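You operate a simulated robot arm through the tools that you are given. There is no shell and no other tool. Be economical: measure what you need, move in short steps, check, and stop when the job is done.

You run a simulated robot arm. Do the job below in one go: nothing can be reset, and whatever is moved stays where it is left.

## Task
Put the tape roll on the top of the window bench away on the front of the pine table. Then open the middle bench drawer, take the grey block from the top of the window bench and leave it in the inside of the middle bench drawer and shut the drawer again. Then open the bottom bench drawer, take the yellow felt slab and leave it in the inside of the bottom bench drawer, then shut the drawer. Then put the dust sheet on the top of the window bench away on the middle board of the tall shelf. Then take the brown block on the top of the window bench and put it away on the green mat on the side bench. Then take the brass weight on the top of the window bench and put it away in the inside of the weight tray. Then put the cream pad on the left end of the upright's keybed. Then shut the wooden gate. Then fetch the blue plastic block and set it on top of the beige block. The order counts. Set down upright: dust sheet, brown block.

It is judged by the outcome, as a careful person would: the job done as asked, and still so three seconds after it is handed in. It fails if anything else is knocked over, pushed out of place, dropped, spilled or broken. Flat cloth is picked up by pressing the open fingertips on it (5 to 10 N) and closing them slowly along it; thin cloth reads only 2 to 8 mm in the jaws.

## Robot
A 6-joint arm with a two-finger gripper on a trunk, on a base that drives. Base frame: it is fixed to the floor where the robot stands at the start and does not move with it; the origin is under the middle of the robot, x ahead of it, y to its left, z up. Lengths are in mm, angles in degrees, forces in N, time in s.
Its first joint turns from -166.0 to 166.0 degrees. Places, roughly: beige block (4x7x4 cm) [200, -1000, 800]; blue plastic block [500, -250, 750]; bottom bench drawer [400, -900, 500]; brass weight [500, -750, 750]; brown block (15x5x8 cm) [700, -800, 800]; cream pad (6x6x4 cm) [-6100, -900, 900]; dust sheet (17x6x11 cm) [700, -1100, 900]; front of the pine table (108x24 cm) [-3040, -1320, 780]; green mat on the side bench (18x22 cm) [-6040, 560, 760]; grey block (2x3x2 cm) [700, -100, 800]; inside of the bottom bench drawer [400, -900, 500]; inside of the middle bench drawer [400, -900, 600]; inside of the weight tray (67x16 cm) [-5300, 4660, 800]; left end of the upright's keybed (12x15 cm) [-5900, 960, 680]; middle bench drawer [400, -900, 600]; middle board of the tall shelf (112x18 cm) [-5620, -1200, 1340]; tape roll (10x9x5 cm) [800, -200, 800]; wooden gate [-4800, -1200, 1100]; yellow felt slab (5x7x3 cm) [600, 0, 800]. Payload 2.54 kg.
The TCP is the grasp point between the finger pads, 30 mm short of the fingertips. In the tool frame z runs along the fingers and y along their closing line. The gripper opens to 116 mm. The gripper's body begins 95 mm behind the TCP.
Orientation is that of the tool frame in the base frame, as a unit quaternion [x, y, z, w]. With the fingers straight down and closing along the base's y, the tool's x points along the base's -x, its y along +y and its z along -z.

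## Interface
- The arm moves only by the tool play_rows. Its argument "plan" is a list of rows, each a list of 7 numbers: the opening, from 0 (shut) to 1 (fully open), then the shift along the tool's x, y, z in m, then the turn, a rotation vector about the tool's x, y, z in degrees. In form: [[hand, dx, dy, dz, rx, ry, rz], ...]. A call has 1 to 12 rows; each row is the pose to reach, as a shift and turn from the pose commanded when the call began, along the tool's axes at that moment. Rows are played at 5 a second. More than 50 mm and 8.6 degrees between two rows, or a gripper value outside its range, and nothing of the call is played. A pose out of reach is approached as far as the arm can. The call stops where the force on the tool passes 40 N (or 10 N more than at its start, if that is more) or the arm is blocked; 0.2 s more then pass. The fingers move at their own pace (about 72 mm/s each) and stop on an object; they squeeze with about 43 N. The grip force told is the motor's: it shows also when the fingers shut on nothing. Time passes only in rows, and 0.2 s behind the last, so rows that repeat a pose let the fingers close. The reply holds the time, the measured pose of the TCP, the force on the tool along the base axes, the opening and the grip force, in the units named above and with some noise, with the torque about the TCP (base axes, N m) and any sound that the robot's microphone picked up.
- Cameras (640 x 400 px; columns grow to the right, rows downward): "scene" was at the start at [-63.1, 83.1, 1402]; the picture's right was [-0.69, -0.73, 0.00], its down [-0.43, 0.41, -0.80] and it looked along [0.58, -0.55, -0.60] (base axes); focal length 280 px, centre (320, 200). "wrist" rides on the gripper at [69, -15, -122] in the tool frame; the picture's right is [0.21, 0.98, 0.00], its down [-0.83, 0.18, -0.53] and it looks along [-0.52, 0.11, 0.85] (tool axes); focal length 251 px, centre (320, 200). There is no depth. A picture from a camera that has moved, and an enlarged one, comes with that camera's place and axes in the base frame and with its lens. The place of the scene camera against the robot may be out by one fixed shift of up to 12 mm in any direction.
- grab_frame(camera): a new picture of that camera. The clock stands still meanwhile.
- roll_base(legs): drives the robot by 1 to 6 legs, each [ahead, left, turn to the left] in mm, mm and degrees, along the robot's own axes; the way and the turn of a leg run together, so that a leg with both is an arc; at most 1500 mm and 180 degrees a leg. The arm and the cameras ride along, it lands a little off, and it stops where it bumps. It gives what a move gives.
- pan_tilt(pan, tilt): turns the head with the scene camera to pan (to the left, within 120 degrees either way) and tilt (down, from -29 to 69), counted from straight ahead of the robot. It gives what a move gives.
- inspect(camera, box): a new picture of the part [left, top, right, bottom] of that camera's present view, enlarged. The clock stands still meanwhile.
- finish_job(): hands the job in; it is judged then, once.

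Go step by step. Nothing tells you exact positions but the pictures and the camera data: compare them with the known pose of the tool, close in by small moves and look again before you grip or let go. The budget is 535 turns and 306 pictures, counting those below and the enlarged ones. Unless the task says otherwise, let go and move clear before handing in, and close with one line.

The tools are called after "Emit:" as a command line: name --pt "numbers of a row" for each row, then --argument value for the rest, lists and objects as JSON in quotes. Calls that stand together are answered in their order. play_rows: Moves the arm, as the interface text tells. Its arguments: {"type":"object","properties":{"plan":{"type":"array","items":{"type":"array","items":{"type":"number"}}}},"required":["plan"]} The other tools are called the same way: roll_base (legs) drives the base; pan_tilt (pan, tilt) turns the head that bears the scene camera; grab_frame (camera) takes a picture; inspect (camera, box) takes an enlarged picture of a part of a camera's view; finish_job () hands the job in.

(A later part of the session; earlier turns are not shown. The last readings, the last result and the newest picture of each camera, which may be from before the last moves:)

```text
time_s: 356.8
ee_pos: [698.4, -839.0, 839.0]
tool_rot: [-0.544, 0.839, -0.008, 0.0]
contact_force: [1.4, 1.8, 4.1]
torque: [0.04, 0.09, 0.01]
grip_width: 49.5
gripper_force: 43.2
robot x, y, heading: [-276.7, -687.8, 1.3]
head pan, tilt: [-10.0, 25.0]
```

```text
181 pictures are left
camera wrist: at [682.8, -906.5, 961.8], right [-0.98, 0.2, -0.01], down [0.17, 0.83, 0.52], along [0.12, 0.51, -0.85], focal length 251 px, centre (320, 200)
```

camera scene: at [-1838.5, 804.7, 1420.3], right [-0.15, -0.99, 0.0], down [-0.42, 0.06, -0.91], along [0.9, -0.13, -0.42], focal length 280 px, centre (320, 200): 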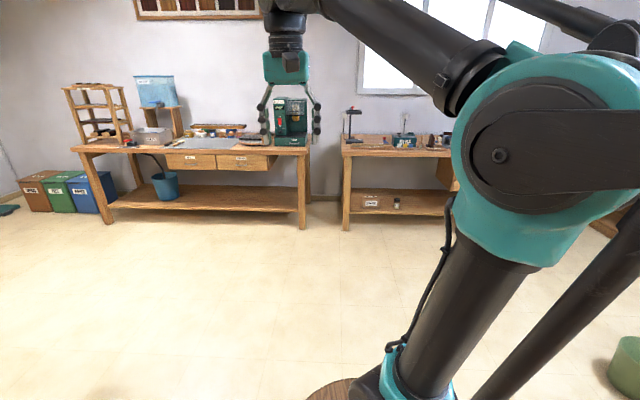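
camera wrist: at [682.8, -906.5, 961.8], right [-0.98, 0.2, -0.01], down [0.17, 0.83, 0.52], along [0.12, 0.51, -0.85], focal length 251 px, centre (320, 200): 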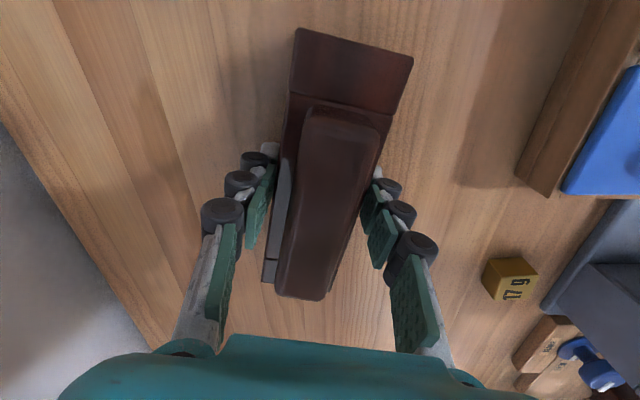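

Gripped (50 mm). Lift and retract.

Emit:
play_rows --pt "0.2 0 0 -0.03 0 0 0" --pt "0.2 0 0 -0.075 0 0 0" --pt "0.2 0 0 -0.12 0 0 0" --pt "0.2 0 0 -0.165 0 0 0" --pt "0.2 0 0 -0.21 0 0 0" --pt "0.2 0.003 0.048 -0.22 0 0 7.6" --pt "0.2 0.006 0.096 -0.22 0 0 15.2" --pt "0.2 0.009 0.144 -0.22 0 0 22.8" --pt "0.2 0.012 0.192 -0.22 0 0 30.4" --pt "0.2 0.015 0.24 -0.22 0 0 38" --pt "0.2 0.018 0.288 -0.22 0 0 45.6" --pt "0.2 0.021 0.336 -0.22 0 0 53.2"

Emit:
play_rows --pt "0.2 0 0 0 0 0 7.6" --pt "0.2 0 0 0 0 0 15.2" --pt "0.2 0 0 0 0 0 23"

Emit:
grab_frame --camera "wrist"

```text
time_s: 359.4
ee_pos: [382.2, -715.3, 1055.4]
tool_rot: [-0.109, 0.994, -0.008, 0.003]
contact_force: [0.8, -0.3, -2.5]
torque: [0.02, 0.07, 0.0]
grip_width: 49.1
gripper_force: 42.7
robot x, y, heading: [-277.9, -685.5, 1.0]
head pan, tilt: [-10.0, 25.0]
```

```text
time_s: 360.1
ee_pos: [381.8, -715.8, 1056.2]
tool_rot: [0.091, 0.996, -0.006, 0.006]
contact_force: [0.3, 0.3, -1.9]
torque: [0.02, 0.0, -0.04]
grip_width: 49.1
gripper_force: 43.1
robot x, y, heading: [-277.3, -684.7, 1.2]
head pan, tilt: [-10.0, 25.0]
```

```text
180 pictures are left
camera wrist: at [309.5, -716.1, 1176.0], right [-0.03, 1.0, -0.01], down [0.84, 0.04, 0.54], along [0.54, 0.01, -0.84], focal length 251 px, centre (320, 200)
```

wrist: 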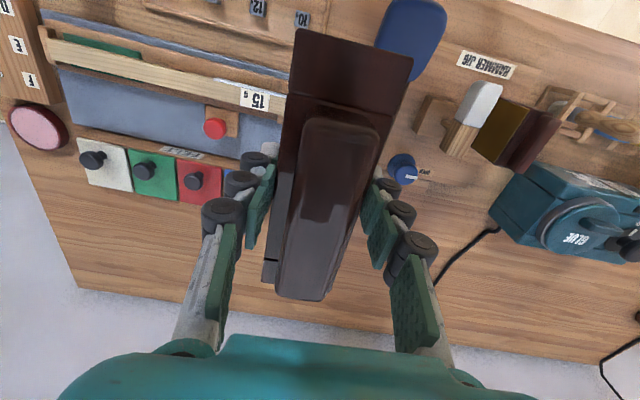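

Drive to the side bench with the block.

Emit:
roll_base --legs '[[-120, 0, -1.1], [0, 1310, 0], [0, 0, -90], [0, 0, -90], [1500, 0, 0], [1150, 0, 0]]'

```text
time_s: 387.9
ee_pos: [-3739.2, 723.3, 1055.4]
tool_rot: [0.994, -0.11, -0.006, -0.007]
contact_force: [-1.0, 1.0, -2.7]
torque: [0.01, -0.01, 0.0]
grip_width: 49.0
gripper_force: 43.0
robot x, y, heading: [-3081.0, 662.6, 179.0]
head pan, tilt: [-10.0, 25.0]
```

Emit:
roll_base --legs '[[0, 815, 1], [1500, 0, 0], [680, 0, 0], [0, -610, 0]]'

Emit:
pan_tilt --pan 0 --tilt 35

Emit:
grab_frame --camera "scene"

Emit:
grab_frame --camera "wrist"

```text
time_s: 405.5
ee_pos: [-5919.1, 487.2, 1054.7]
tool_rot: [0.996, -0.094, -0.005, -0.006]
contact_force: [1.0, 0.8, -3.4]
torque: [0.03, 0.02, -0.03]
grip_width: 49.2
gripper_force: 42.4
robot x, y, heading: [-5260.4, 451.7, -179.0]
head pan, tilt: [-10.0, 25.0]
```

```text
time_s: 406.2
ee_pos: [-5920.0, 487.0, 1054.8]
tool_rot: [0.996, -0.094, -0.005, -0.007]
contact_force: [-0.3, 0.1, -2.3]
torque: [0.02, -0.03, -0.02]
grip_width: 49.1
gripper_force: 43.1
robot x, y, heading: [-5260.1, 453.0, -179.2]
head pan, tilt: [0.0, 35.0]
```

```text
179 pictures are left
camera scene: at [-5232.8, 295.7, 1404.5], right [-0.01, 1.0, 0.0], down [0.57, 0.01, -0.82], along [-0.82, -0.01, -0.57], focal length 280 px, centre (320, 200)
```

scene: 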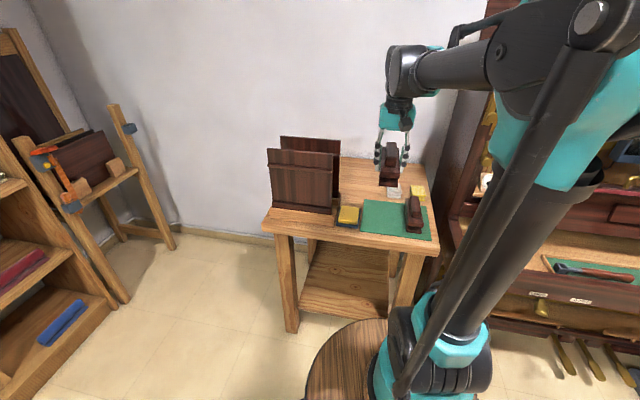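

```text
178 pictures are left
camera wrist: at [-5848.0, 487.8, 1176.0], right [0.03, -1.0, -0.01], down [-0.84, -0.03, 0.54], along [-0.54, 0.0, -0.84], focal length 251 px, centre (320, 200)
```

wrist: 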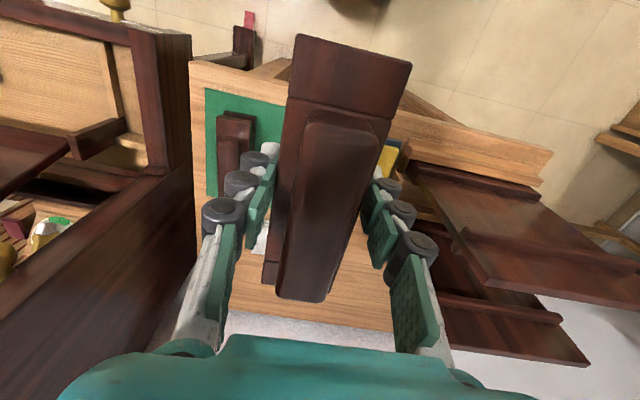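

The mat is 22 cm along y, free on its left (another brown block lies on its right part). I'll place mine at ≈(-6042, 513).

Emit:
play_rows --pt "0.2 -0.042 -0.001 0 0 0 0" --pt "0.2 -0.084 -0.002 0 0 0 0" --pt "0.2 -0.125 -0.003 0 0 0 0" --pt "0.2 -0.125 -0.003 0.045 0 0 0" --pt "0.2 -0.125 -0.003 0.09 0 0 0" --pt "0.2 -0.125 -0.003 0.135 0 0 0" --pt "0.2 -0.125 -0.003 0.18 0 0 0"

Emit:
grab_frame --camera "wrist"

Emit:
inspect --camera "scene" --box '[320, 140, 480, 260]'

```text
time_s: 407.9
ee_pos: [-6043.6, 517.3, 875.8]
tool_rot: [0.996, -0.094, -0.004, -0.006]
contact_force: [0.5, -0.2, -2.6]
torque: [-0.03, 0.02, -0.01]
grip_width: 49.2
gripper_force: 42.9
robot x, y, heading: [-5265.0, 451.7, -179.5]
head pan, tilt: [0.0, 35.0]
```

```text
177 pictures are left
camera wrist: at [-5972.4, 517.6, 996.6], right [0.03, -1.0, -0.01], down [-0.84, -0.03, 0.54], along [-0.54, 0.0, -0.84], focal length 251 px, centre (320, 200)
```

wrist: 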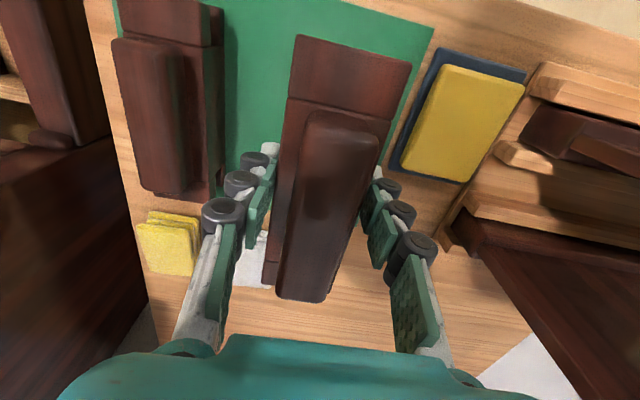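

```text
3.33 times, centred on (400, 200) of scene
camera zoom: at [-5232.7, 295.7, 1404.5], right [-0.01, 1.0, 0.0], down [0.57, 0.01, -0.82], along [-0.82, -0.01, -0.57], focal length 932 px, centre (53, 200)
```

zoom: 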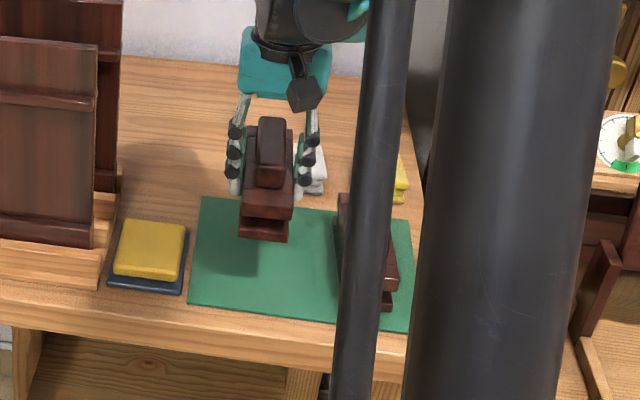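

Well over the mat. Lower to contact.

Emit:
play_rows --pt "0.2 0 0 0.03 0 0 0" --pt "0.2 0 0 0.055 0 0 0" --pt "0.2 0 0 0.062 0 0 0" --pt "0.2 0 0 0.066 0 0 0" --pt "0.2 0 0 0.07 0 0 0" --pt "0.2 0 0 0.074 0 0 0" --pt "0.2 0 0 0.078 0 0 0" --pt "0.2 0 0 0.082 0 0 0"

```text
time_s: 409.6
ee_pos: [-6043.8, 516.7, 795.8]
tool_rot: [0.996, -0.094, -0.005, -0.006]
contact_force: [-1.9, 0.6, 31.7]
torque: [-0.09, 0.09, -0.05]
grip_width: 49.3
gripper_force: 43.0
robot x, y, heading: [-5265.2, 454.5, -179.5]
head pan, tilt: [0.0, 35.0]
```

Emit:
play_rows --pt "0.2 0 0 -0.003 0 0 0" --pt "0.7 0 0 -0.003 0 0 0" --pt "0.7 0 0 -0.003 0 0 0" --pt "0.7 0 0 -0.04 0 0 0" --pt "0.7 0 0 -0.085 0 0 0" --pt "0.7 0 0 -0.13 0 0 0" --pt "0.7 0 0 -0.175 0 0 0" --pt "0.7 0.045 0 -0.19 0 0 0" --pt "0.7 0.09 0 -0.21 0 0 0" --pt "0.7 0.135 0 -0.23 0 0 0" --pt "0.7 0.18 0 -0.25 0 0 0"

Emit:
grab_frame --camera "wrist"

Emit:
inspect --camera "scene" --box '[320, 140, 480, 260]'

```text
time_s: 412.1
ee_pos: [-5863.5, 480.9, 1041.3]
tool_rot: [0.996, -0.094, -0.005, -0.006]
contact_force: [-1.6, 0.1, -0.2]
torque: [-0.02, -0.06, -0.02]
grip_width: 81.2
gripper_force: 0.2
robot x, y, heading: [-5262.7, 448.9, -179.2]
head pan, tilt: [0.0, 35.0]
```

```text
175 pictures are left
camera wrist: at [-5791.4, 482.3, 1162.2], right [0.03, -1.0, -0.01], down [-0.84, -0.03, 0.54], along [-0.54, 0.0, -0.84], focal length 251 px, centre (320, 200)
```

wrist: 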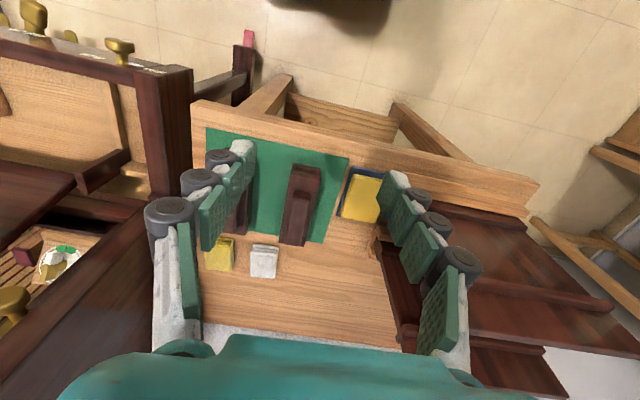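

```text
3.33 times, centred on (400, 200) of scene
camera zoom: at [-5233.3, 295.7, 1404.5], right [-0.01, 1.0, 0.0], down [0.57, 0.01, -0.82], along [-0.82, -0.01, -0.57], focal length 932 px, centre (53, 200)
```

zoom: 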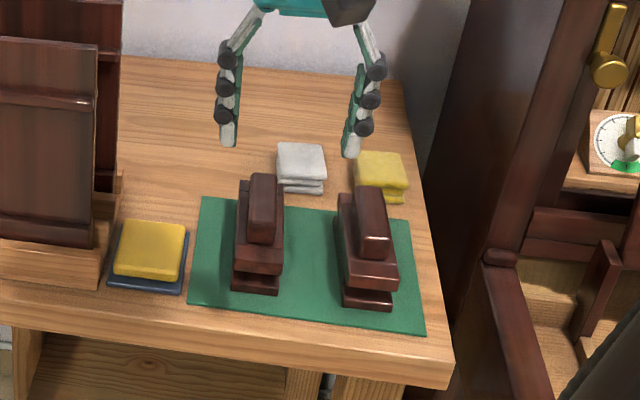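

Brown block stands upright on the mat. Now back to the bench for the brass weight.

Emit:
roll_base --legs '[[0, 600, 0], [0, 0, -90], [0, 0, -90], [1500, 0, 0], [520, 0, 0], [0, 800, 0]]'

Emit:
roll_base --legs '[[1500, 0, 0], [1400, 0, 0]]'

```text
time_s: 436.7
ee_pos: [-2622.7, 624.8, 1042.8]
tool_rot: [0.096, 0.995, -0.007, 0.005]
contact_force: [-0.2, 0.2, 0.5]
torque: [0.0, 0.02, -0.03]
grip_width: 81.1
gripper_force: 0.1
robot x, y, heading: [-3223.2, 654.5, 0.6]
head pan, tilt: [0.0, 35.0]
```

```text
time_s: 450.7
ee_pos: [273.0, 665.9, 1040.7]
tool_rot: [0.098, 0.995, -0.007, 0.006]
contact_force: [0.2, -1.2, -0.9]
torque: [0.0, -0.03, -0.02]
grip_width: 81.1
gripper_force: 0.0
robot x, y, heading: [-326.8, 699.5, 0.1]
head pan, tilt: [0.0, 35.0]
```

Emit:
roll_base --legs '[[30, -1340, 0]]'

Emit:
play_rows --pt "1 -0.03 0 0 0 0 0" --pt "1 -0.07 0 0 0 0 0" --pt "1 -0.11 0 0 0 0 0"

Emit:
grab_frame --camera "wrist"

```text
time_s: 457.5
ee_pos: [287.1, -705.5, 1040.1]
tool_rot: [0.111, 0.994, -0.007, 0.006]
contact_force: [0.1, 0.3, 0.3]
torque: [0.05, 0.0, 0.0]
grip_width: 81.2
gripper_force: 0.1
robot x, y, heading: [-313.6, -656.1, -1.5]
head pan, tilt: [0.0, 35.0]
```

```text
time_s: 458.3
ee_pos: [394.0, -730.0, 1042.1]
tool_rot: [0.111, 0.994, -0.007, 0.006]
contact_force: [-0.6, 0.5, -0.1]
torque: [0.0, -0.04, -0.02]
grip_width: 116.0
gripper_force: 0.0
robot x, y, heading: [-318.2, -657.0, -1.4]
head pan, tilt: [0.0, 35.0]
```

```text
173 pictures are left
camera wrist: at [322.1, -726.7, 1163.4], right [0.01, 1.0, -0.01], down [0.84, 0.0, 0.54], along [0.54, -0.02, -0.84], focal length 251 px, centre (320, 200)
```

wrist: 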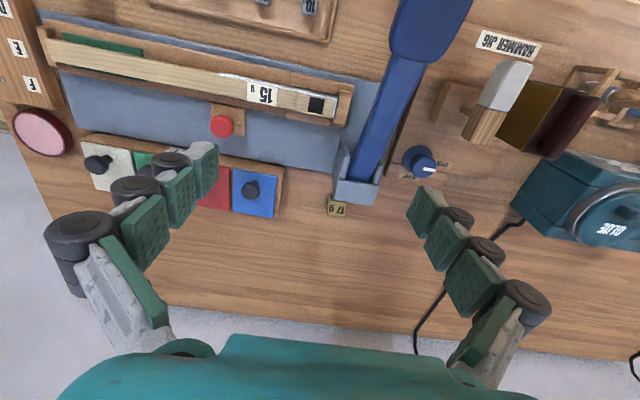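

Weight at ≈(564, -708), close behind the blue lever's post. Move above it and look closely.

Emit:
play_rows --pt "0.6 -0.04 0.015 0.02 0 0 0" --pt "0.6 -0.08 0.03 0.04 0 0 0" --pt "0.6 -0.12 0.044 0.06 0 0 0" --pt "0.6 -0.161 0.059 0.08 0 0 0" --pt "0.5 -0.161 0.059 0.09 0 0 0"

Emit:
grab_frame --camera "wrist"

```text
time_s: 459.5
ee_pos: [567.6, -709.3, 952.5]
tool_rot: [0.111, 0.994, -0.007, 0.005]
contact_force: [-0.4, -0.2, 0.6]
torque: [0.02, 0.0, -0.04]
grip_width: 58.0
gripper_force: 0.0
robot x, y, heading: [-314.7, -655.7, -1.6]
head pan, tilt: [0.0, 35.0]
```

```text
172 pictures are left
camera wrist: at [493.9, -706.3, 1074.3], right [0.01, 1.0, -0.01], down [0.84, 0.0, 0.54], along [0.54, -0.02, -0.84], focal length 251 px, centre (320, 200)
```

wrist: 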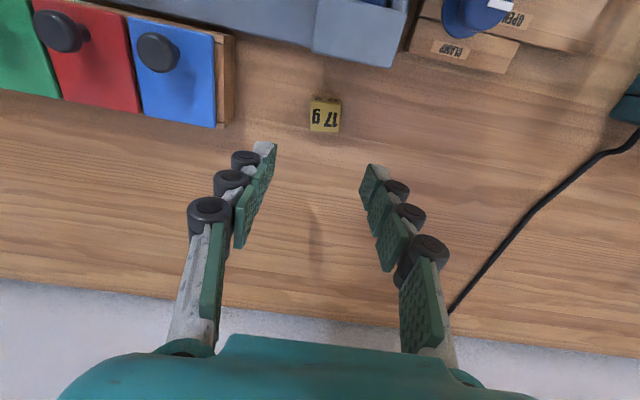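

The weight (17 g) has clear room. Descend and grip.

Emit:
play_rows --pt "0.5 0.0085 0.001 0.04 0 0 0" --pt "0.5 0.0085 0.001 0.08 0 0 0" --pt "0.5 0.0085 0.001 0.11 0 0 0" --pt "0.5 0.0085 0.001 0.12 0 0 0"

Emit:
grab_frame --camera "wrist"

```text
time_s: 460.5
ee_pos: [558.0, -707.8, 834.3]
tool_rot: [0.112, 0.994, -0.007, 0.005]
contact_force: [0.1, -0.8, 0.0]
torque: [0.02, -0.01, -0.01]
grip_width: 58.1
gripper_force: 0.1
robot x, y, heading: [-313.6, -660.5, -1.2]
head pan, tilt: [0.0, 35.0]
```

```text
171 pictures are left
camera wrist: at [486.6, -706.0, 955.2], right [0.01, 1.0, -0.01], down [0.84, 0.0, 0.54], along [0.54, -0.02, -0.84], focal length 251 px, centre (320, 200)
```

wrist: 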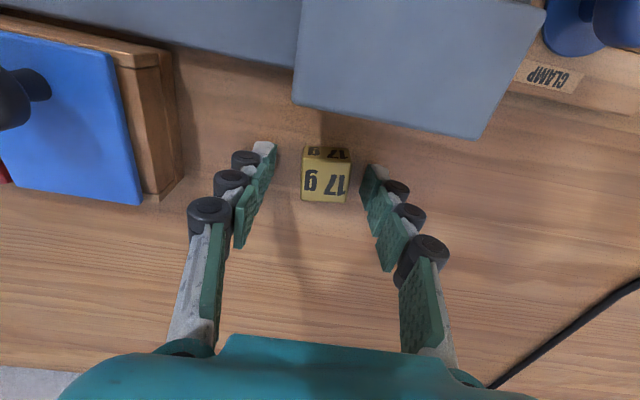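

Emit:
play_rows --pt "0.5 -0.003 0.002 0.002 0 0 0" --pt "0.25 -0.003 0.002 0.002 0 0 0" --pt "0 -0.003 0.002 0.002 0 0 0" --pt "0 -0.003 0.002 0.002 0 0 0" --pt "0 -0.003 0.002 0.002 0 0 0" --pt "0 -0.003 0.002 -0.04 0 0 0" --pt "0 -0.003 0.002 -0.085 0 0 0" --pt "0 -0.003 0.002 -0.13 0 0 0" --pt "0 -0.003 0.002 -0.175 0 0 0" --pt "0 -0.003 0.002 -0.22 0 0 0"

Emit:
grab_frame --camera "wrist"

```text
time_s: 462.7
ee_pos: [561.1, -703.3, 1052.3]
tool_rot: [0.112, 0.994, -0.007, 0.006]
contact_force: [1.2, 0.1, 0.2]
torque: [0.02, 0.02, 0.06]
grip_width: 28.0
gripper_force: 42.9
robot x, y, heading: [-311.4, -655.6, -1.4]
head pan, tilt: [0.0, 35.0]
```

```text
170 pictures are left
camera wrist: at [488.1, -700.3, 1173.2], right [0.01, 1.0, -0.01], down [0.84, 0.0, 0.54], along [0.54, -0.02, -0.84], focal length 251 px, centre (320, 200)
```

wrist: 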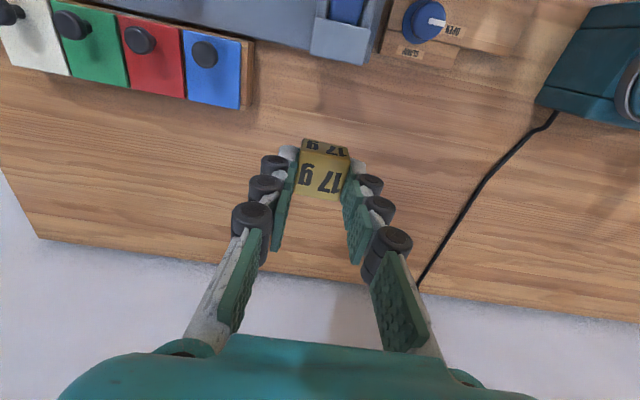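

Weight held. Retract and drive out, then look for the way to the weight tray.

Emit:
play_rows --pt "0 0.045 -0.01 0 0 0 0" --pt "0 0.09 -0.02 0 0 0 0" --pt "0 0.135 -0.03 0 0 0 0" --pt "0 0.18 -0.04 0 0 0 0" --pt "0 0.225 -0.05 0 0 0 0" --pt "0 0.263 -0.06 0 0 0 0"

Emit:
roll_base --legs '[[-80, 0, 1.4], [0, 1320, 0], [0, 0, -90], [0, 0, -90], [1500, 0, 0], [1300, 0, 0]]'

Emit:
pan_tilt --pan -60 --tilt 20

Emit:
grab_frame --camera "scene"

Emit:
pan_tilt --pan -110 --tilt 20

Emit:
grab_frame --camera "scene"

```text
time_s: 464.1
ee_pos: [291.5, -706.4, 1050.3]
tool_rot: [0.112, 0.994, -0.007, 0.005]
contact_force: [0.1, 0.1, -0.2]
torque: [0.02, 0.04, -0.05]
grip_width: 28.2
gripper_force: 42.9
robot x, y, heading: [-308.5, -655.7, -1.3]
head pan, tilt: [0.0, 35.0]
```

```text
time_s: 492.0
ee_pos: [-3785.4, 580.4, 1050.8]
tool_rot: [0.996, -0.085, -0.005, -0.007]
contact_force: [0.6, -0.2, -0.5]
torque: [0.04, 0.02, 0.01]
grip_width: 28.4
gripper_force: 43.3
robot x, y, heading: [-3179.4, 560.8, -178.1]
head pan, tilt: [0.0, 35.0]
```

```text
time_s: 493.3
ee_pos: [-3785.8, 580.4, 1052.0]
tool_rot: [0.996, -0.085, -0.005, -0.007]
contact_force: [-0.3, 0.9, 0.0]
torque: [0.0, 0.0, -0.01]
grip_width: 27.9
gripper_force: 43.0
robot x, y, heading: [-3178.2, 564.4, -178.0]
head pan, tilt: [-60.0, 20.0]
```

```text
169 pictures are left
camera scene: at [-3110.6, 487.5, 1428.3], right [0.85, 0.53, 0.0], down [0.18, -0.29, -0.94], along [-0.5, 0.8, -0.34], focal length 280 px, centre (320, 200)
```

scene: 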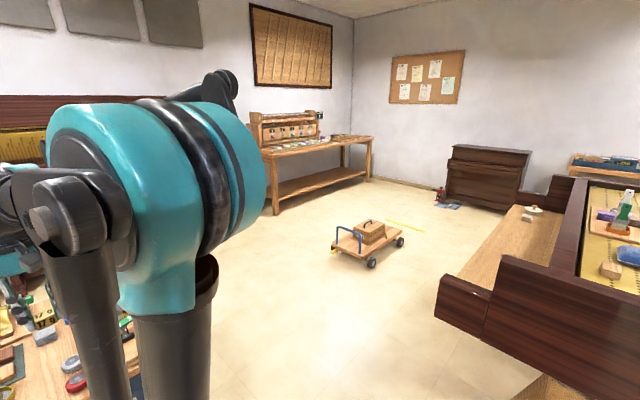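

```text
time_s: 494.5
ee_pos: [-3786.1, 579.6, 1052.1]
tool_rot: [0.996, -0.084, -0.006, -0.007]
contact_force: [0.6, 0.0, 0.3]
torque: [0.04, 0.02, 0.01]
grip_width: 28.1
gripper_force: 43.5
robot x, y, heading: [-3180.7, 563.5, -178.4]
head pan, tilt: [-110.0, 20.0]
```

```text
168 pictures are left
camera scene: at [-3032.4, 496.9, 1428.3], right [0.95, -0.31, 0.0], down [-0.11, -0.33, -0.94], along [0.29, 0.89, -0.34], focal length 280 px, centre (320, 200)
```

scene: 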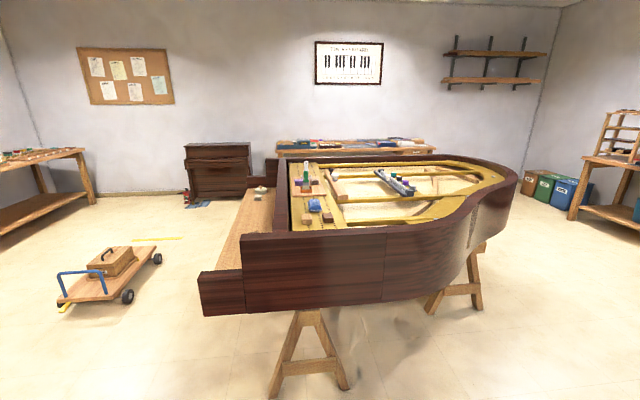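

The weight tray desk is in the far corner beyond the dolly. I'll go west around the blue cart, then drive north at x≈-4900.

Emit:
roll_base --legs '[[0, 710, -1.8], [1500, 0, 0], [220, 0, 0], [0, 0, -90], [1400, 0, 0]]'

Emit:
pan_tilt --pan 0 --tilt 25

Emit:
grab_frame --camera "scene"

Emit:
pan_tilt --pan 40 --tilt 25

Emit:
grab_frame --camera "scene"

```text
time_s: 512.7
ee_pos: [-4826.3, 663.0, 1050.8]
tool_rot: [-0.623, 0.782, -0.001, 0.007]
contact_force: [-0.3, -0.1, 0.2]
torque: [0.0, 0.01, -0.01]
grip_width: 28.0
gripper_force: 42.6
robot x, y, heading: [-4876.5, 58.2, 88.7]
head pan, tilt: [-110.0, 20.0]
stopped in leg 5: the robot was blocked; the commanded pose is now the measured one
```

```text
time_s: 514.6
ee_pos: [-4825.1, 663.8, 1051.0]
tool_rot: [-0.624, 0.782, 0.0, 0.009]
contact_force: [-0.2, -0.6, -0.7]
torque: [0.01, 0.0, 0.01]
grip_width: 28.2
gripper_force: 43.1
robot x, y, heading: [-4880.2, 61.7, 88.6]
head pan, tilt: [0.0, 25.0]
```

```text
167 pictures are left
camera scene: at [-5034.7, 26.0, 1420.2], right [1.0, -0.02, 0.0], down [-0.01, -0.42, -0.91], along [0.02, 0.91, -0.42], focal length 280 px, centre (320, 200)
```

scene: 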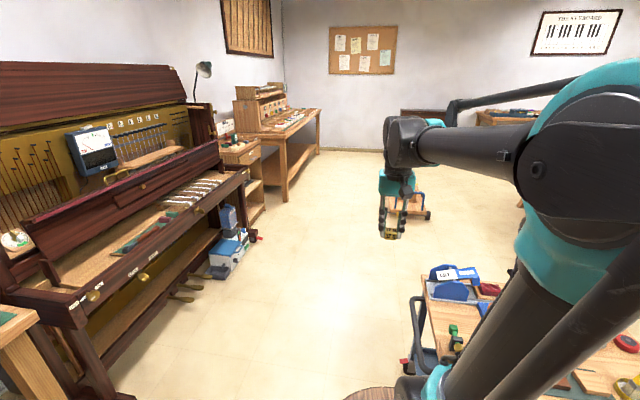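

```text
time_s: 515.6
ee_pos: [-4826.5, 661.2, 1051.2]
tool_rot: [-0.624, 0.781, 0.0, 0.008]
contact_force: [-0.3, 0.6, 0.2]
torque: [-0.03, 0.0, 0.01]
grip_width: 27.8
gripper_force: 43.2
robot x, y, heading: [-4877.4, 61.1, 88.7]
head pan, tilt: [40.0, 25.0]
```

```text
166 pictures are left
camera scene: at [-5094.4, 5.8, 1420.2], right [0.78, 0.62, 0.0], down [0.26, -0.33, -0.91], along [-0.57, 0.71, -0.42], focal length 280 px, centre (320, 200)
```

scene: 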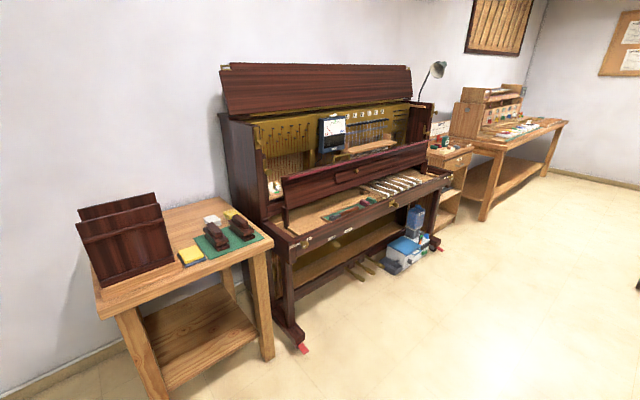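

I bumped the blue cart's corner (it extends to x≈-4790). Back off, shift left to x≈-5210 and pass between it and the upright piano.

Emit:
roll_base --legs '[[-90, 0, 1.3], [0, 325, 0]]'

Emit:
pan_tilt --pan -20 --tilt 45

Emit:
grab_frame --camera "scene"

```text
time_s: 518.5
ee_pos: [-5173.3, 572.4, 1050.8]
tool_rot: [-0.635, 0.772, 0.0, 0.008]
contact_force: [-0.2, 0.3, -0.2]
torque: [0.0, 0.01, 0.0]
grip_width: 28.2
gripper_force: 43.0
robot x, y, heading: [-5209.0, -30.2, 90.3]
head pan, tilt: [40.0, 25.0]
```

```text
time_s: 519.8
ee_pos: [-5174.1, 572.7, 1051.2]
tool_rot: [-0.635, 0.773, 0.001, 0.008]
contact_force: [-0.3, 0.2, 0.7]
torque: [-0.01, 0.0, 0.0]
grip_width: 28.2
gripper_force: 43.1
robot x, y, heading: [-5206.5, -33.8, 90.4]
head pan, tilt: [-20.0, 45.0]
```

```text
165 pictures are left
camera scene: at [-5336.4, -85.3, 1389.7], right [0.94, -0.34, 0.0], down [-0.24, -0.67, -0.71], along [0.24, 0.67, -0.71], focal length 280 px, centre (320, 200)
```

scene: 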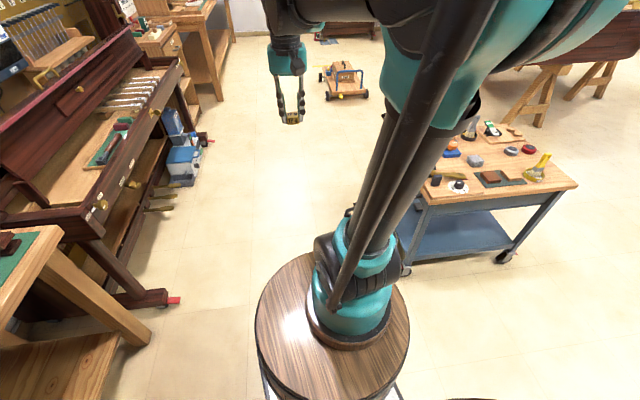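

Clear ahead. Drive north between the piano and the cart, drifting slightly right.

Emit:
roll_base --legs '[[1200, -90, 0], [1300, -170, 0], [900, -180, 0]]'

Emit:
pan_tilt --pan 20 --tilt 30

Emit:
grab_frame --camera "scene"

```text
time_s: 536.6
ee_pos: [-4766.8, 3995.5, 1051.3]
tool_rot: [-0.639, 0.769, -0.001, 0.009]
contact_force: [-0.7, 0.0, -0.3]
torque: [0.0, -0.02, 0.0]
grip_width: 28.2
gripper_force: 42.7
robot x, y, heading: [-4791.4, 3388.7, 91.1]
head pan, tilt: [-20.0, 45.0]
```

```text
time_s: 537.7
ee_pos: [-4767.0, 3996.9, 1051.4]
tool_rot: [-0.639, 0.769, -0.001, 0.008]
contact_force: [0.1, -0.5, -1.0]
torque: [-0.02, 0.02, 0.01]
grip_width: 28.2
gripper_force: 43.3
robot x, y, heading: [-4791.5, 3393.7, 91.2]
head pan, tilt: [20.0, 30.0]
```

```text
164 pictures are left
camera scene: at [-4980.4, 3344.5, 1412.2], right [0.93, 0.36, 0.0], down [0.18, -0.47, -0.87], along [-0.31, 0.81, -0.5], focal length 280 px, centre (320, 200)
```

scene: 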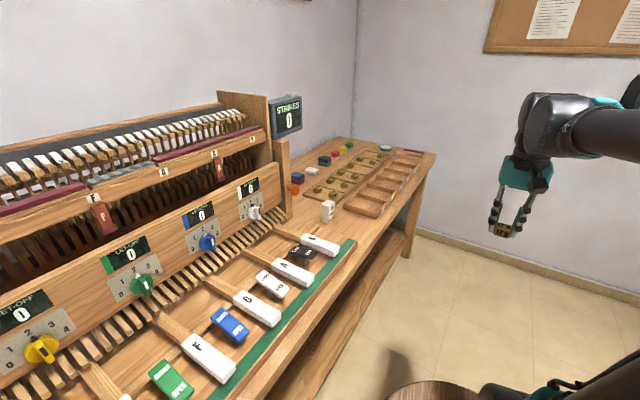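

Emit:
inspect --camera "scene" --box '[280, 120, 450, 230]'

```text
3.64 times, centred on (365, 175) of scene
camera zoom: at [-4980.4, 3344.5, 1412.2], right [0.93, 0.36, 0.0], down [0.18, -0.47, -0.87], along [-0.31, 0.81, -0.5], focal length 1017 px, centre (156, 291)
```

zoom: 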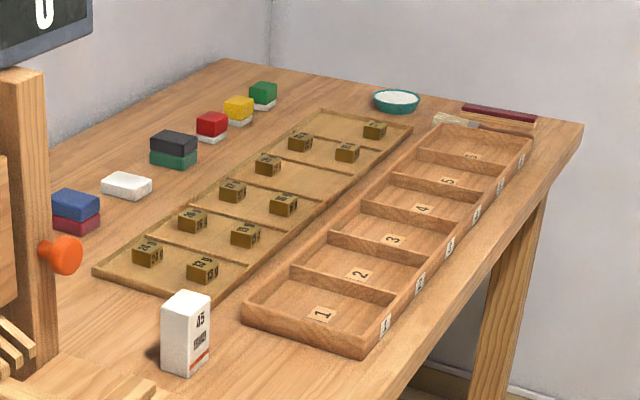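

The weight tray is the left one with brass weights; an empty slot is at ≈(-5254, 4721). Drive forward and bring the arm over it.

Emit:
roll_base --legs '[[610, -30, -1]]'

Emit:
play_rows --pt "0 -0.002 0.045 0 0 0 0" --pt "0 -0.004 0.09 0 0 0 0" --pt "0 -0.006 0.135 0 0 0 0" --pt "0 -0.008 0.18 0 0 0 0" --pt "0 -0.01 0.225 0 0 0 0" --pt "0 -0.012 0.27 0 0 0 0" --pt "0 -0.014 0.315 0 0 0 0" --pt "0 -0.016 0.36 0 0 0 0" --pt "0 -0.018 0.405 0 0 0 0" --pt "0 -0.02 0.45 0.0 0 0 0"

Emit:
grab_frame --camera "wrist"

```text
time_s: 541.1
ee_pos: [-4725.7, 4612.9, 1049.2]
tool_rot: [-0.63, 0.777, 0.0, 0.008]
contact_force: [0.1, -0.1, -0.2]
torque: [0.02, 0.0, -0.02]
grip_width: 28.2
gripper_force: 43.0
robot x, y, heading: [-4765.9, 4004.8, 89.3]
head pan, tilt: [20.0, 30.0]
```

```text
time_s: 543.3
ee_pos: [-5159.1, 4725.9, 1046.2]
tool_rot: [-0.629, 0.777, 0.0, 0.009]
contact_force: [-0.7, -0.3, 0.0]
torque: [-0.01, 0.04, 0.01]
grip_width: 27.7
gripper_force: 43.0
robot x, y, heading: [-4766.0, 4003.0, 89.7]
head pan, tilt: [20.0, 30.0]
```

```text
162 pictures are left
camera wrist: at [-5161.6, 4653.4, 1165.9], right [-1.0, -0.01, -0.01], down [-0.01, 0.84, 0.54], along [0.01, 0.54, -0.84], focal length 251 px, centre (320, 200)
```

wrist: 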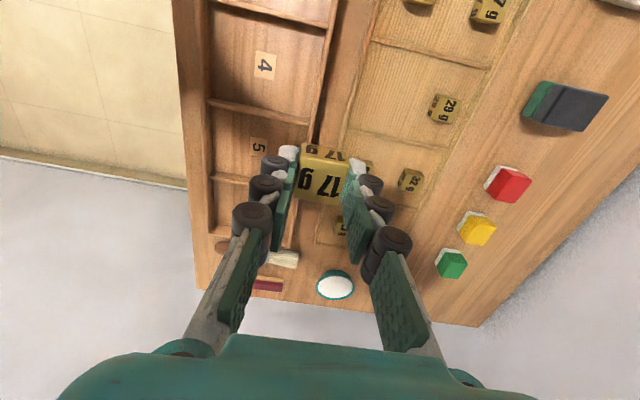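

Slot beside the "29 g" weight ≈ (-5257, 4713). Move over it and lower partway.

Emit:
play_rows --pt "0 0.017 0.046 0.02 0 0 0" --pt "0 0.034 0.092 0.04 0 0 0" --pt "0 0.034 0.093 0.08 0 0 0" --pt "0 0.034 0.093 0.12 0 0 0" --pt "0 0.034 0.093 0.15 0 0 0"

Emit:
grab_frame --camera "wrist"

```text
refused: row 1 steps farther than a row can; nothing moved
```

```text
161 pictures are left
camera wrist: at [-5161.6, 4653.4, 1165.9], right [-1.0, -0.01, -0.01], down [-0.01, 0.84, 0.54], along [0.01, 0.54, -0.84], focal length 251 px, centre (320, 200)
```

wrist: 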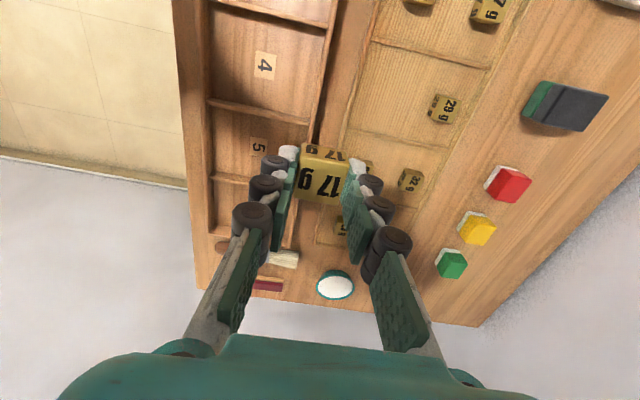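

Emit:
play_rows --pt "0 0.012 0.035 0.015 0 0 0" --pt "0 0.024 0.07 0.03 0 0 0" --pt "0 0.034 0.093 0.06 0 0 0" --pt "0 0.034 0.093 0.1 0 0 0" --pt "0 0.034 0.093 0.14 0 0 0"

Emit:
grab_frame --camera "wrist"

```text
time_s: 544.5
ee_pos: [-5258.3, 4712.2, 906.1]
tool_rot: [-0.63, 0.777, 0.0, 0.008]
contact_force: [0.4, -0.1, 0.0]
torque: [0.04, 0.03, -0.02]
grip_width: 28.0
gripper_force: 43.0
robot x, y, heading: [-4766.5, 4010.3, 89.8]
head pan, tilt: [20.0, 30.0]
```

```text
160 pictures are left
camera wrist: at [-5259.9, 4640.8, 1026.4], right [-1.0, -0.01, -0.01], down [-0.01, 0.84, 0.54], along [0.01, 0.54, -0.84], focal length 251 px, centre (320, 200)
```

wrist: 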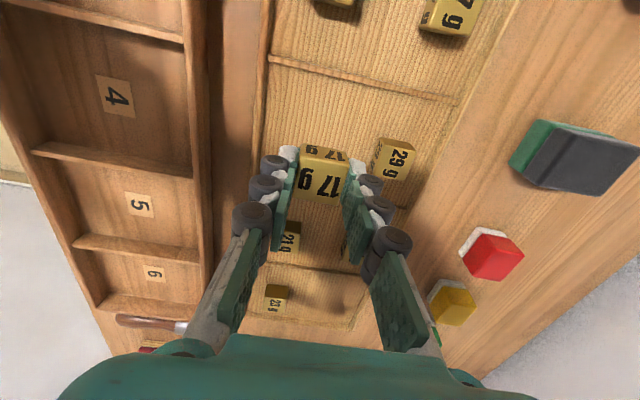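

Landing spot is clear. Lower to contact and release.

Emit:
play_rows --pt "0 0 0 0.03 0 0 0" --pt "0 0 0 0.05 0 0 0" --pt "0 0 0 0.058 0 0 0" --pt "0 0 0 0.062 0 0 0" --pt "0 0 0 0.066 0 0 0" --pt "0 0 0 0.07 0 0 0" --pt "0 0 0 0.074 0 0 0" --pt "0 0 0 0.078 0 0 0" --pt "0 0 0 0.082 0 0 0"

```text
time_s: 546.1
ee_pos: [-5255.6, 4712.3, 835.3]
tool_rot: [-0.629, 0.777, -0.001, 0.008]
contact_force: [0.8, -1.0, 17.3]
torque: [-0.03, 0.0, 0.04]
grip_width: 28.1
gripper_force: 42.7
robot x, y, heading: [-4767.1, 4008.3, 89.5]
head pan, tilt: [20.0, 30.0]
stopped in row 7: the force on the tool passed its limit at 48 N (the readings are from after the stop); the commanded pose is now the measured one
```

Emit:
play_rows --pt "0 0 0 -0.001 0 0 0" --pt "0.4 0 0 -0.001 0 0 0" --pt "0.4 0 0 -0.002 0 0 0" --pt "0.4 0 0 -0.04 0 0 0" --pt "0.4 0 0 -0.085 0 0 0" --pt "0.4 0 0 -0.13 0 0 0" --pt "0.4 0 0 -0.175 0 0 0" --pt "0.4 0 0 -0.21 0 0 0"

Emit:
grab_frame --camera "wrist"

```text
time_s: 547.9
ee_pos: [-5259.7, 4711.2, 1045.1]
tool_rot: [-0.63, 0.777, 0.0, 0.008]
contact_force: [-0.3, 0.9, -1.0]
torque: [-0.03, -0.03, 0.02]
grip_width: 46.3
gripper_force: 0.0
robot x, y, heading: [-4768.6, 4009.0, 89.7]
head pan, tilt: [20.0, 30.0]
```

```text
159 pictures are left
camera wrist: at [-5261.3, 4640.1, 1165.7], right [-1.0, -0.01, -0.01], down [-0.01, 0.84, 0.54], along [0.01, 0.54, -0.84], focal length 251 px, centre (320, 200)
```

wrist: 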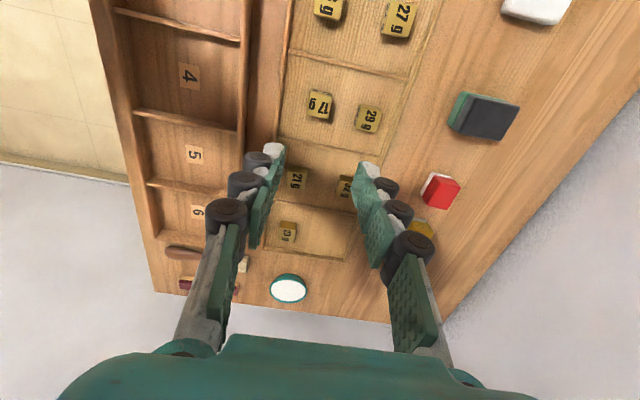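

The weight is in the tray. Retract the arm and drive back south.

Emit:
play_rows --pt "0.6 -0.001 -0.045 0 0 0 0" --pt "0.6 -0.002 -0.09 0 0 0 0" --pt "0.6 -0.003 -0.135 0 0 0 0" --pt "0.6 -0.004 -0.18 0 0 0 0" --pt "0.6 -0.005 -0.225 0 0 0 0" --pt "0.6 -0.006 -0.27 0 0 0 0" --pt "0.6 -0.008 -0.315 0 0 0 0" --pt "0.6 -0.009 -0.36 0 0 0 0" --pt "0.6 -0.01 -0.405 0 0 0 0" --pt "0.6 -0.011 -0.45 0 0 0 0" --pt "0.6 -0.012 -0.495 0 0 0 0" --pt "0.6 -0.013 -0.535 0 0 0 0"

Emit:
roll_base --legs '[[-700, 0, 0.5], [-900, 180, 0], [-1300, 170, 0], [-1050, 70, 0]]'

Emit:
pan_tilt --pan 100 --tilt 25

Emit:
grab_frame --camera "scene"

```text
time_s: 550.5
ee_pos: [-4732.1, 4612.0, 1047.7]
tool_rot: [-0.63, 0.777, 0.0, 0.008]
contact_force: [0.3, -0.4, -0.1]
torque: [-0.02, 0.01, -0.01]
grip_width: 69.5
gripper_force: 0.0
robot x, y, heading: [-4767.2, 4009.5, 89.6]
head pan, tilt: [20.0, 30.0]
```

```text
time_s: 569.8
ee_pos: [-5178.2, 692.5, 1048.8]
tool_rot: [-0.626, 0.779, 0.001, 0.008]
contact_force: [-0.3, 0.0, -0.6]
torque: [-0.01, 0.0, 0.01]
grip_width: 69.6
gripper_force: 0.1
robot x, y, heading: [-5219.6, 87.5, 88.9]
head pan, tilt: [20.0, 30.0]
```

```text
time_s: 571.3
ee_pos: [-5179.5, 692.7, 1047.5]
tool_rot: [-0.627, 0.779, 0.0, 0.008]
contact_force: [-1.1, -1.0, -0.1]
torque: [0.0, -0.01, 0.02]
grip_width: 69.5
gripper_force: 0.1
robot x, y, heading: [-5218.0, 88.1, 89.0]
head pan, tilt: [100.0, 25.0]
```

```text
158 pictures are left
camera scene: at [-5467.0, -52.0, 1420.2], right [-0.16, 0.99, 0.0], down [0.42, 0.07, -0.91], along [-0.9, -0.14, -0.42], focal length 280 px, centre (320, 200)
```

scene: 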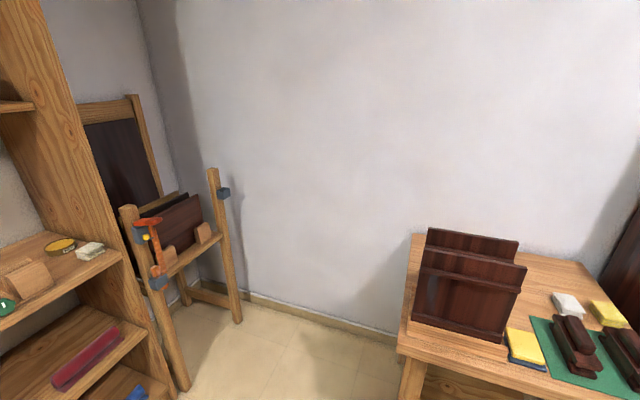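

The cream pad sits on the tall shelf's lower deep board at its right end. Turn to face west and stand closer.

Emit:
roll_base --legs '[[0, 0, 91], [130, 430, 0]]'

Emit:
pan_tilt --pan 45 --tilt 35

Emit:
grab_frame --camera "scene"

Emit:
grab_frame --camera "wrist"

```text
time_s: 577.9
ee_pos: [-5958.2, -317.3, 1048.3]
tool_rot: [0.995, -0.099, -0.006, -0.006]
contact_force: [0.7, 0.0, 0.0]
torque: [0.01, 0.0, 0.0]
grip_width: 69.7
gripper_force: 0.1
robot x, y, heading: [-5354.3, -344.0, -179.8]
head pan, tilt: [100.0, 25.0]
```

```text
time_s: 579.2
ee_pos: [-5958.8, -316.4, 1047.2]
tool_rot: [0.995, -0.098, -0.006, -0.005]
contact_force: [0.6, -0.4, 0.9]
torque: [-0.01, 0.0, 0.02]
grip_width: 69.7
gripper_force: 0.0
robot x, y, heading: [-5349.4, -344.3, -180.1]
head pan, tilt: [45.0, 35.0]
```

```text
157 pictures are left
camera scene: at [-5298.6, -562.9, 1404.5], right [-0.71, 0.7, 0.0], down [0.4, 0.41, -0.82], along [-0.58, -0.58, -0.57], focal length 280 px, centre (320, 200)
```

scene: 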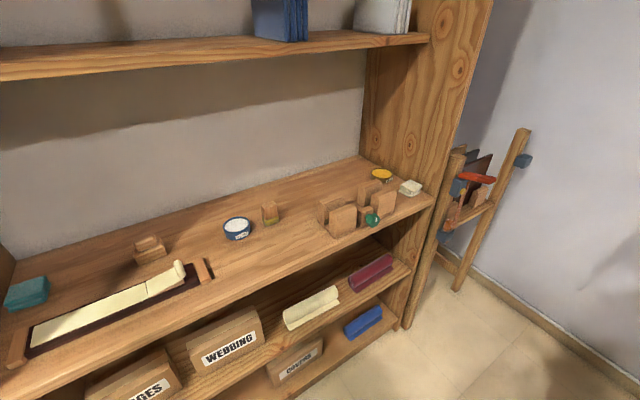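

```text
156 pictures are left
camera wrist: at [-5886.4, -317.0, 1168.5], right [0.02, -1.0, -0.01], down [-0.84, -0.02, 0.54], along [-0.54, 0.0, -0.84], focal length 251 px, centre (320, 200)
```

wrist: 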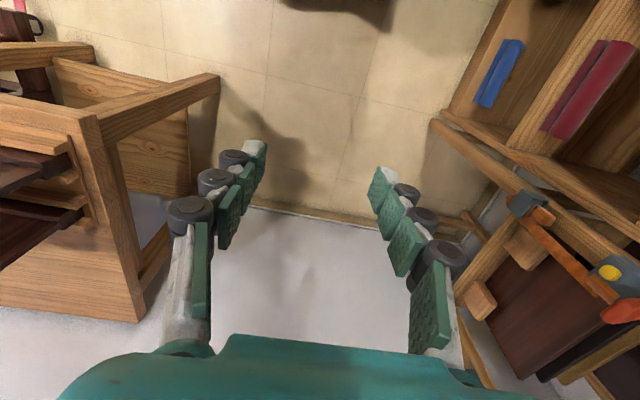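

Triangulated: pad ≈ (-6119, -935, 872), board z≈850, tool already aligned with the shelf depth. The easel post is at (-6217, -856). Move toward it from above.

Emit:
play_rows --pt "0.9 -0.003 0.045 -0.02 0 0 0" --pt "0.9 -0.005 0.09 -0.04 0 0 0" --pt "0.9 -0.008 0.135 -0.06 0 0 0" --pt "0.9 -0.01 0.18 -0.06 0 0 0" --pt "0.9 -0.013 0.225 -0.06 0 0 0" --pt "0.9 -0.016 0.27 -0.06 0 0 0" --pt "0.9 -0.018 0.315 -0.06 0 0 0" --pt "0.9 -0.021 0.36 -0.06 0 0 0" --pt "0.9 -0.023 0.405 -0.06 0 0 0" --pt "0.9 -0.026 0.45 -0.06 0 0 0" --pt "0.9 -0.03 0.495 -0.06 0 0 0" --pt "0.9 -0.033 0.54 -0.06 0 0 0"

Emit:
grab_frame --camera "wrist"

Emit:
grab_frame --camera "scene"

```text
time_s: 581.8
ee_pos: [-6096.1, -836.8, 1103.8]
tool_rot: [0.995, -0.102, -0.002, -0.009]
contact_force: [1.5, 6.2, -1.2]
torque: [-0.8, 0.18, -0.25]
grip_width: 104.2
gripper_force: 0.0
robot x, y, heading: [-5353.2, -346.9, -179.6]
head pan, tilt: [45.0, 35.0]
stopped in row 12: the force on the tool passed its limit at 94 N (the readings are from after the stop); the commanded pose is now the measured one
```

```text
155 pictures are left
camera wrist: at [-6024.5, -838.4, 1223.4], right [0.01, -1.0, -0.02], down [-0.84, -0.02, 0.54], along [-0.54, 0.01, -0.84], focal length 251 px, centre (320, 200)
```

wrist: 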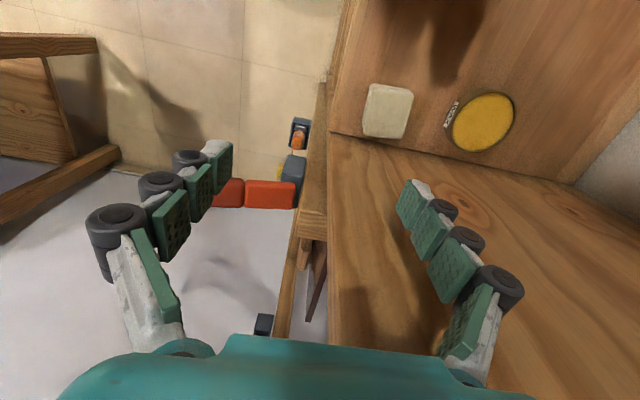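

```text
154 pictures are left
camera scene: at [-5298.7, -562.6, 1404.5], right [-0.71, 0.71, 0.0], down [0.4, 0.41, -0.82], along [-0.58, -0.58, -0.57], focal length 280 px, centre (320, 200)
```

scene: 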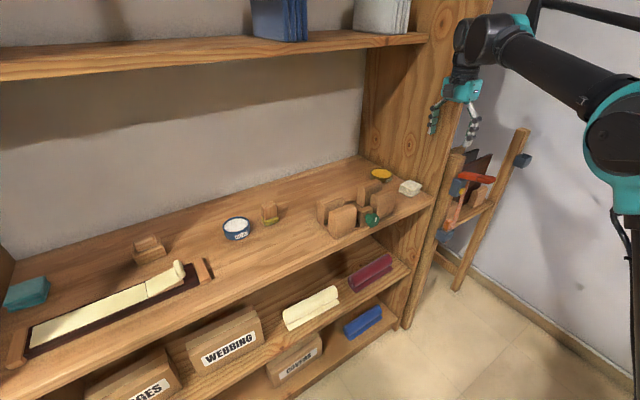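

The palm touched the shelf's right side panel (inner face ≈ x -6139). I'll back off toward +x and tilt the tool so the wrist leans away from it.

Emit:
play_rows --pt "0.9 0.02 -0.01 0 0 0 0" --pt "0.9 0.06 -0.04 0 0 -5 0" --pt "0.9 0.09 -0.06 0 0 -12 0" --pt "0.9 0.1 -0.06 0 0 -19 0" --pt "0.9 0.1 -0.06 0 0 -26 0" --pt "0.9 0.1 -0.06 0 0 -32 0"

Emit:
grab_frame --camera "wrist"

Emit:
grab_frame --camera "scene"

```text
time_s: 583.2
ee_pos: [-5985.2, -799.8, 1102.7]
tool_rot: [0.955, -0.095, -0.278, -0.037]
contact_force: [-0.2, 0.2, -0.2]
torque: [0.02, -0.03, -0.03]
grip_width: 104.1
gripper_force: 0.2
robot x, y, heading: [-5350.7, -341.9, -179.8]
head pan, tilt: [45.0, 35.0]
```

```text
153 pictures are left
camera wrist: at [-5861.2, -810.7, 1167.5], right [-0.02, -0.99, -0.13], down [-0.44, -0.11, 0.89], along [-0.9, 0.08, -0.43], focal length 251 px, centre (320, 200)
```

wrist: 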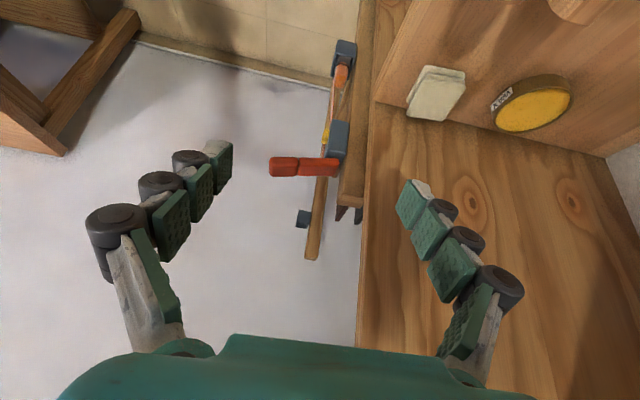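

```text
152 pictures are left
camera scene: at [-5298.9, -562.9, 1404.5], right [-0.71, 0.71, 0.0], down [0.4, 0.41, -0.82], along [-0.58, -0.58, -0.57], focal length 280 px, centre (320, 200)
```

scene: 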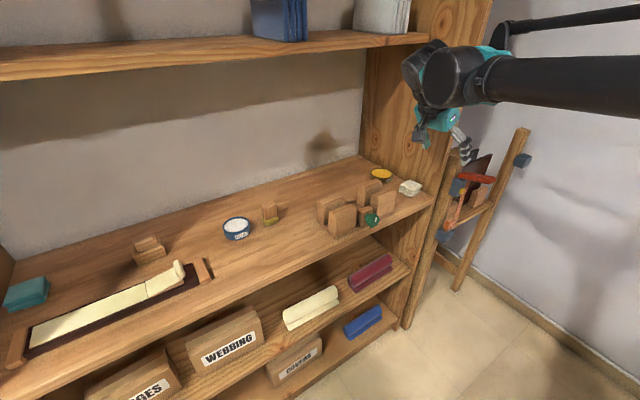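

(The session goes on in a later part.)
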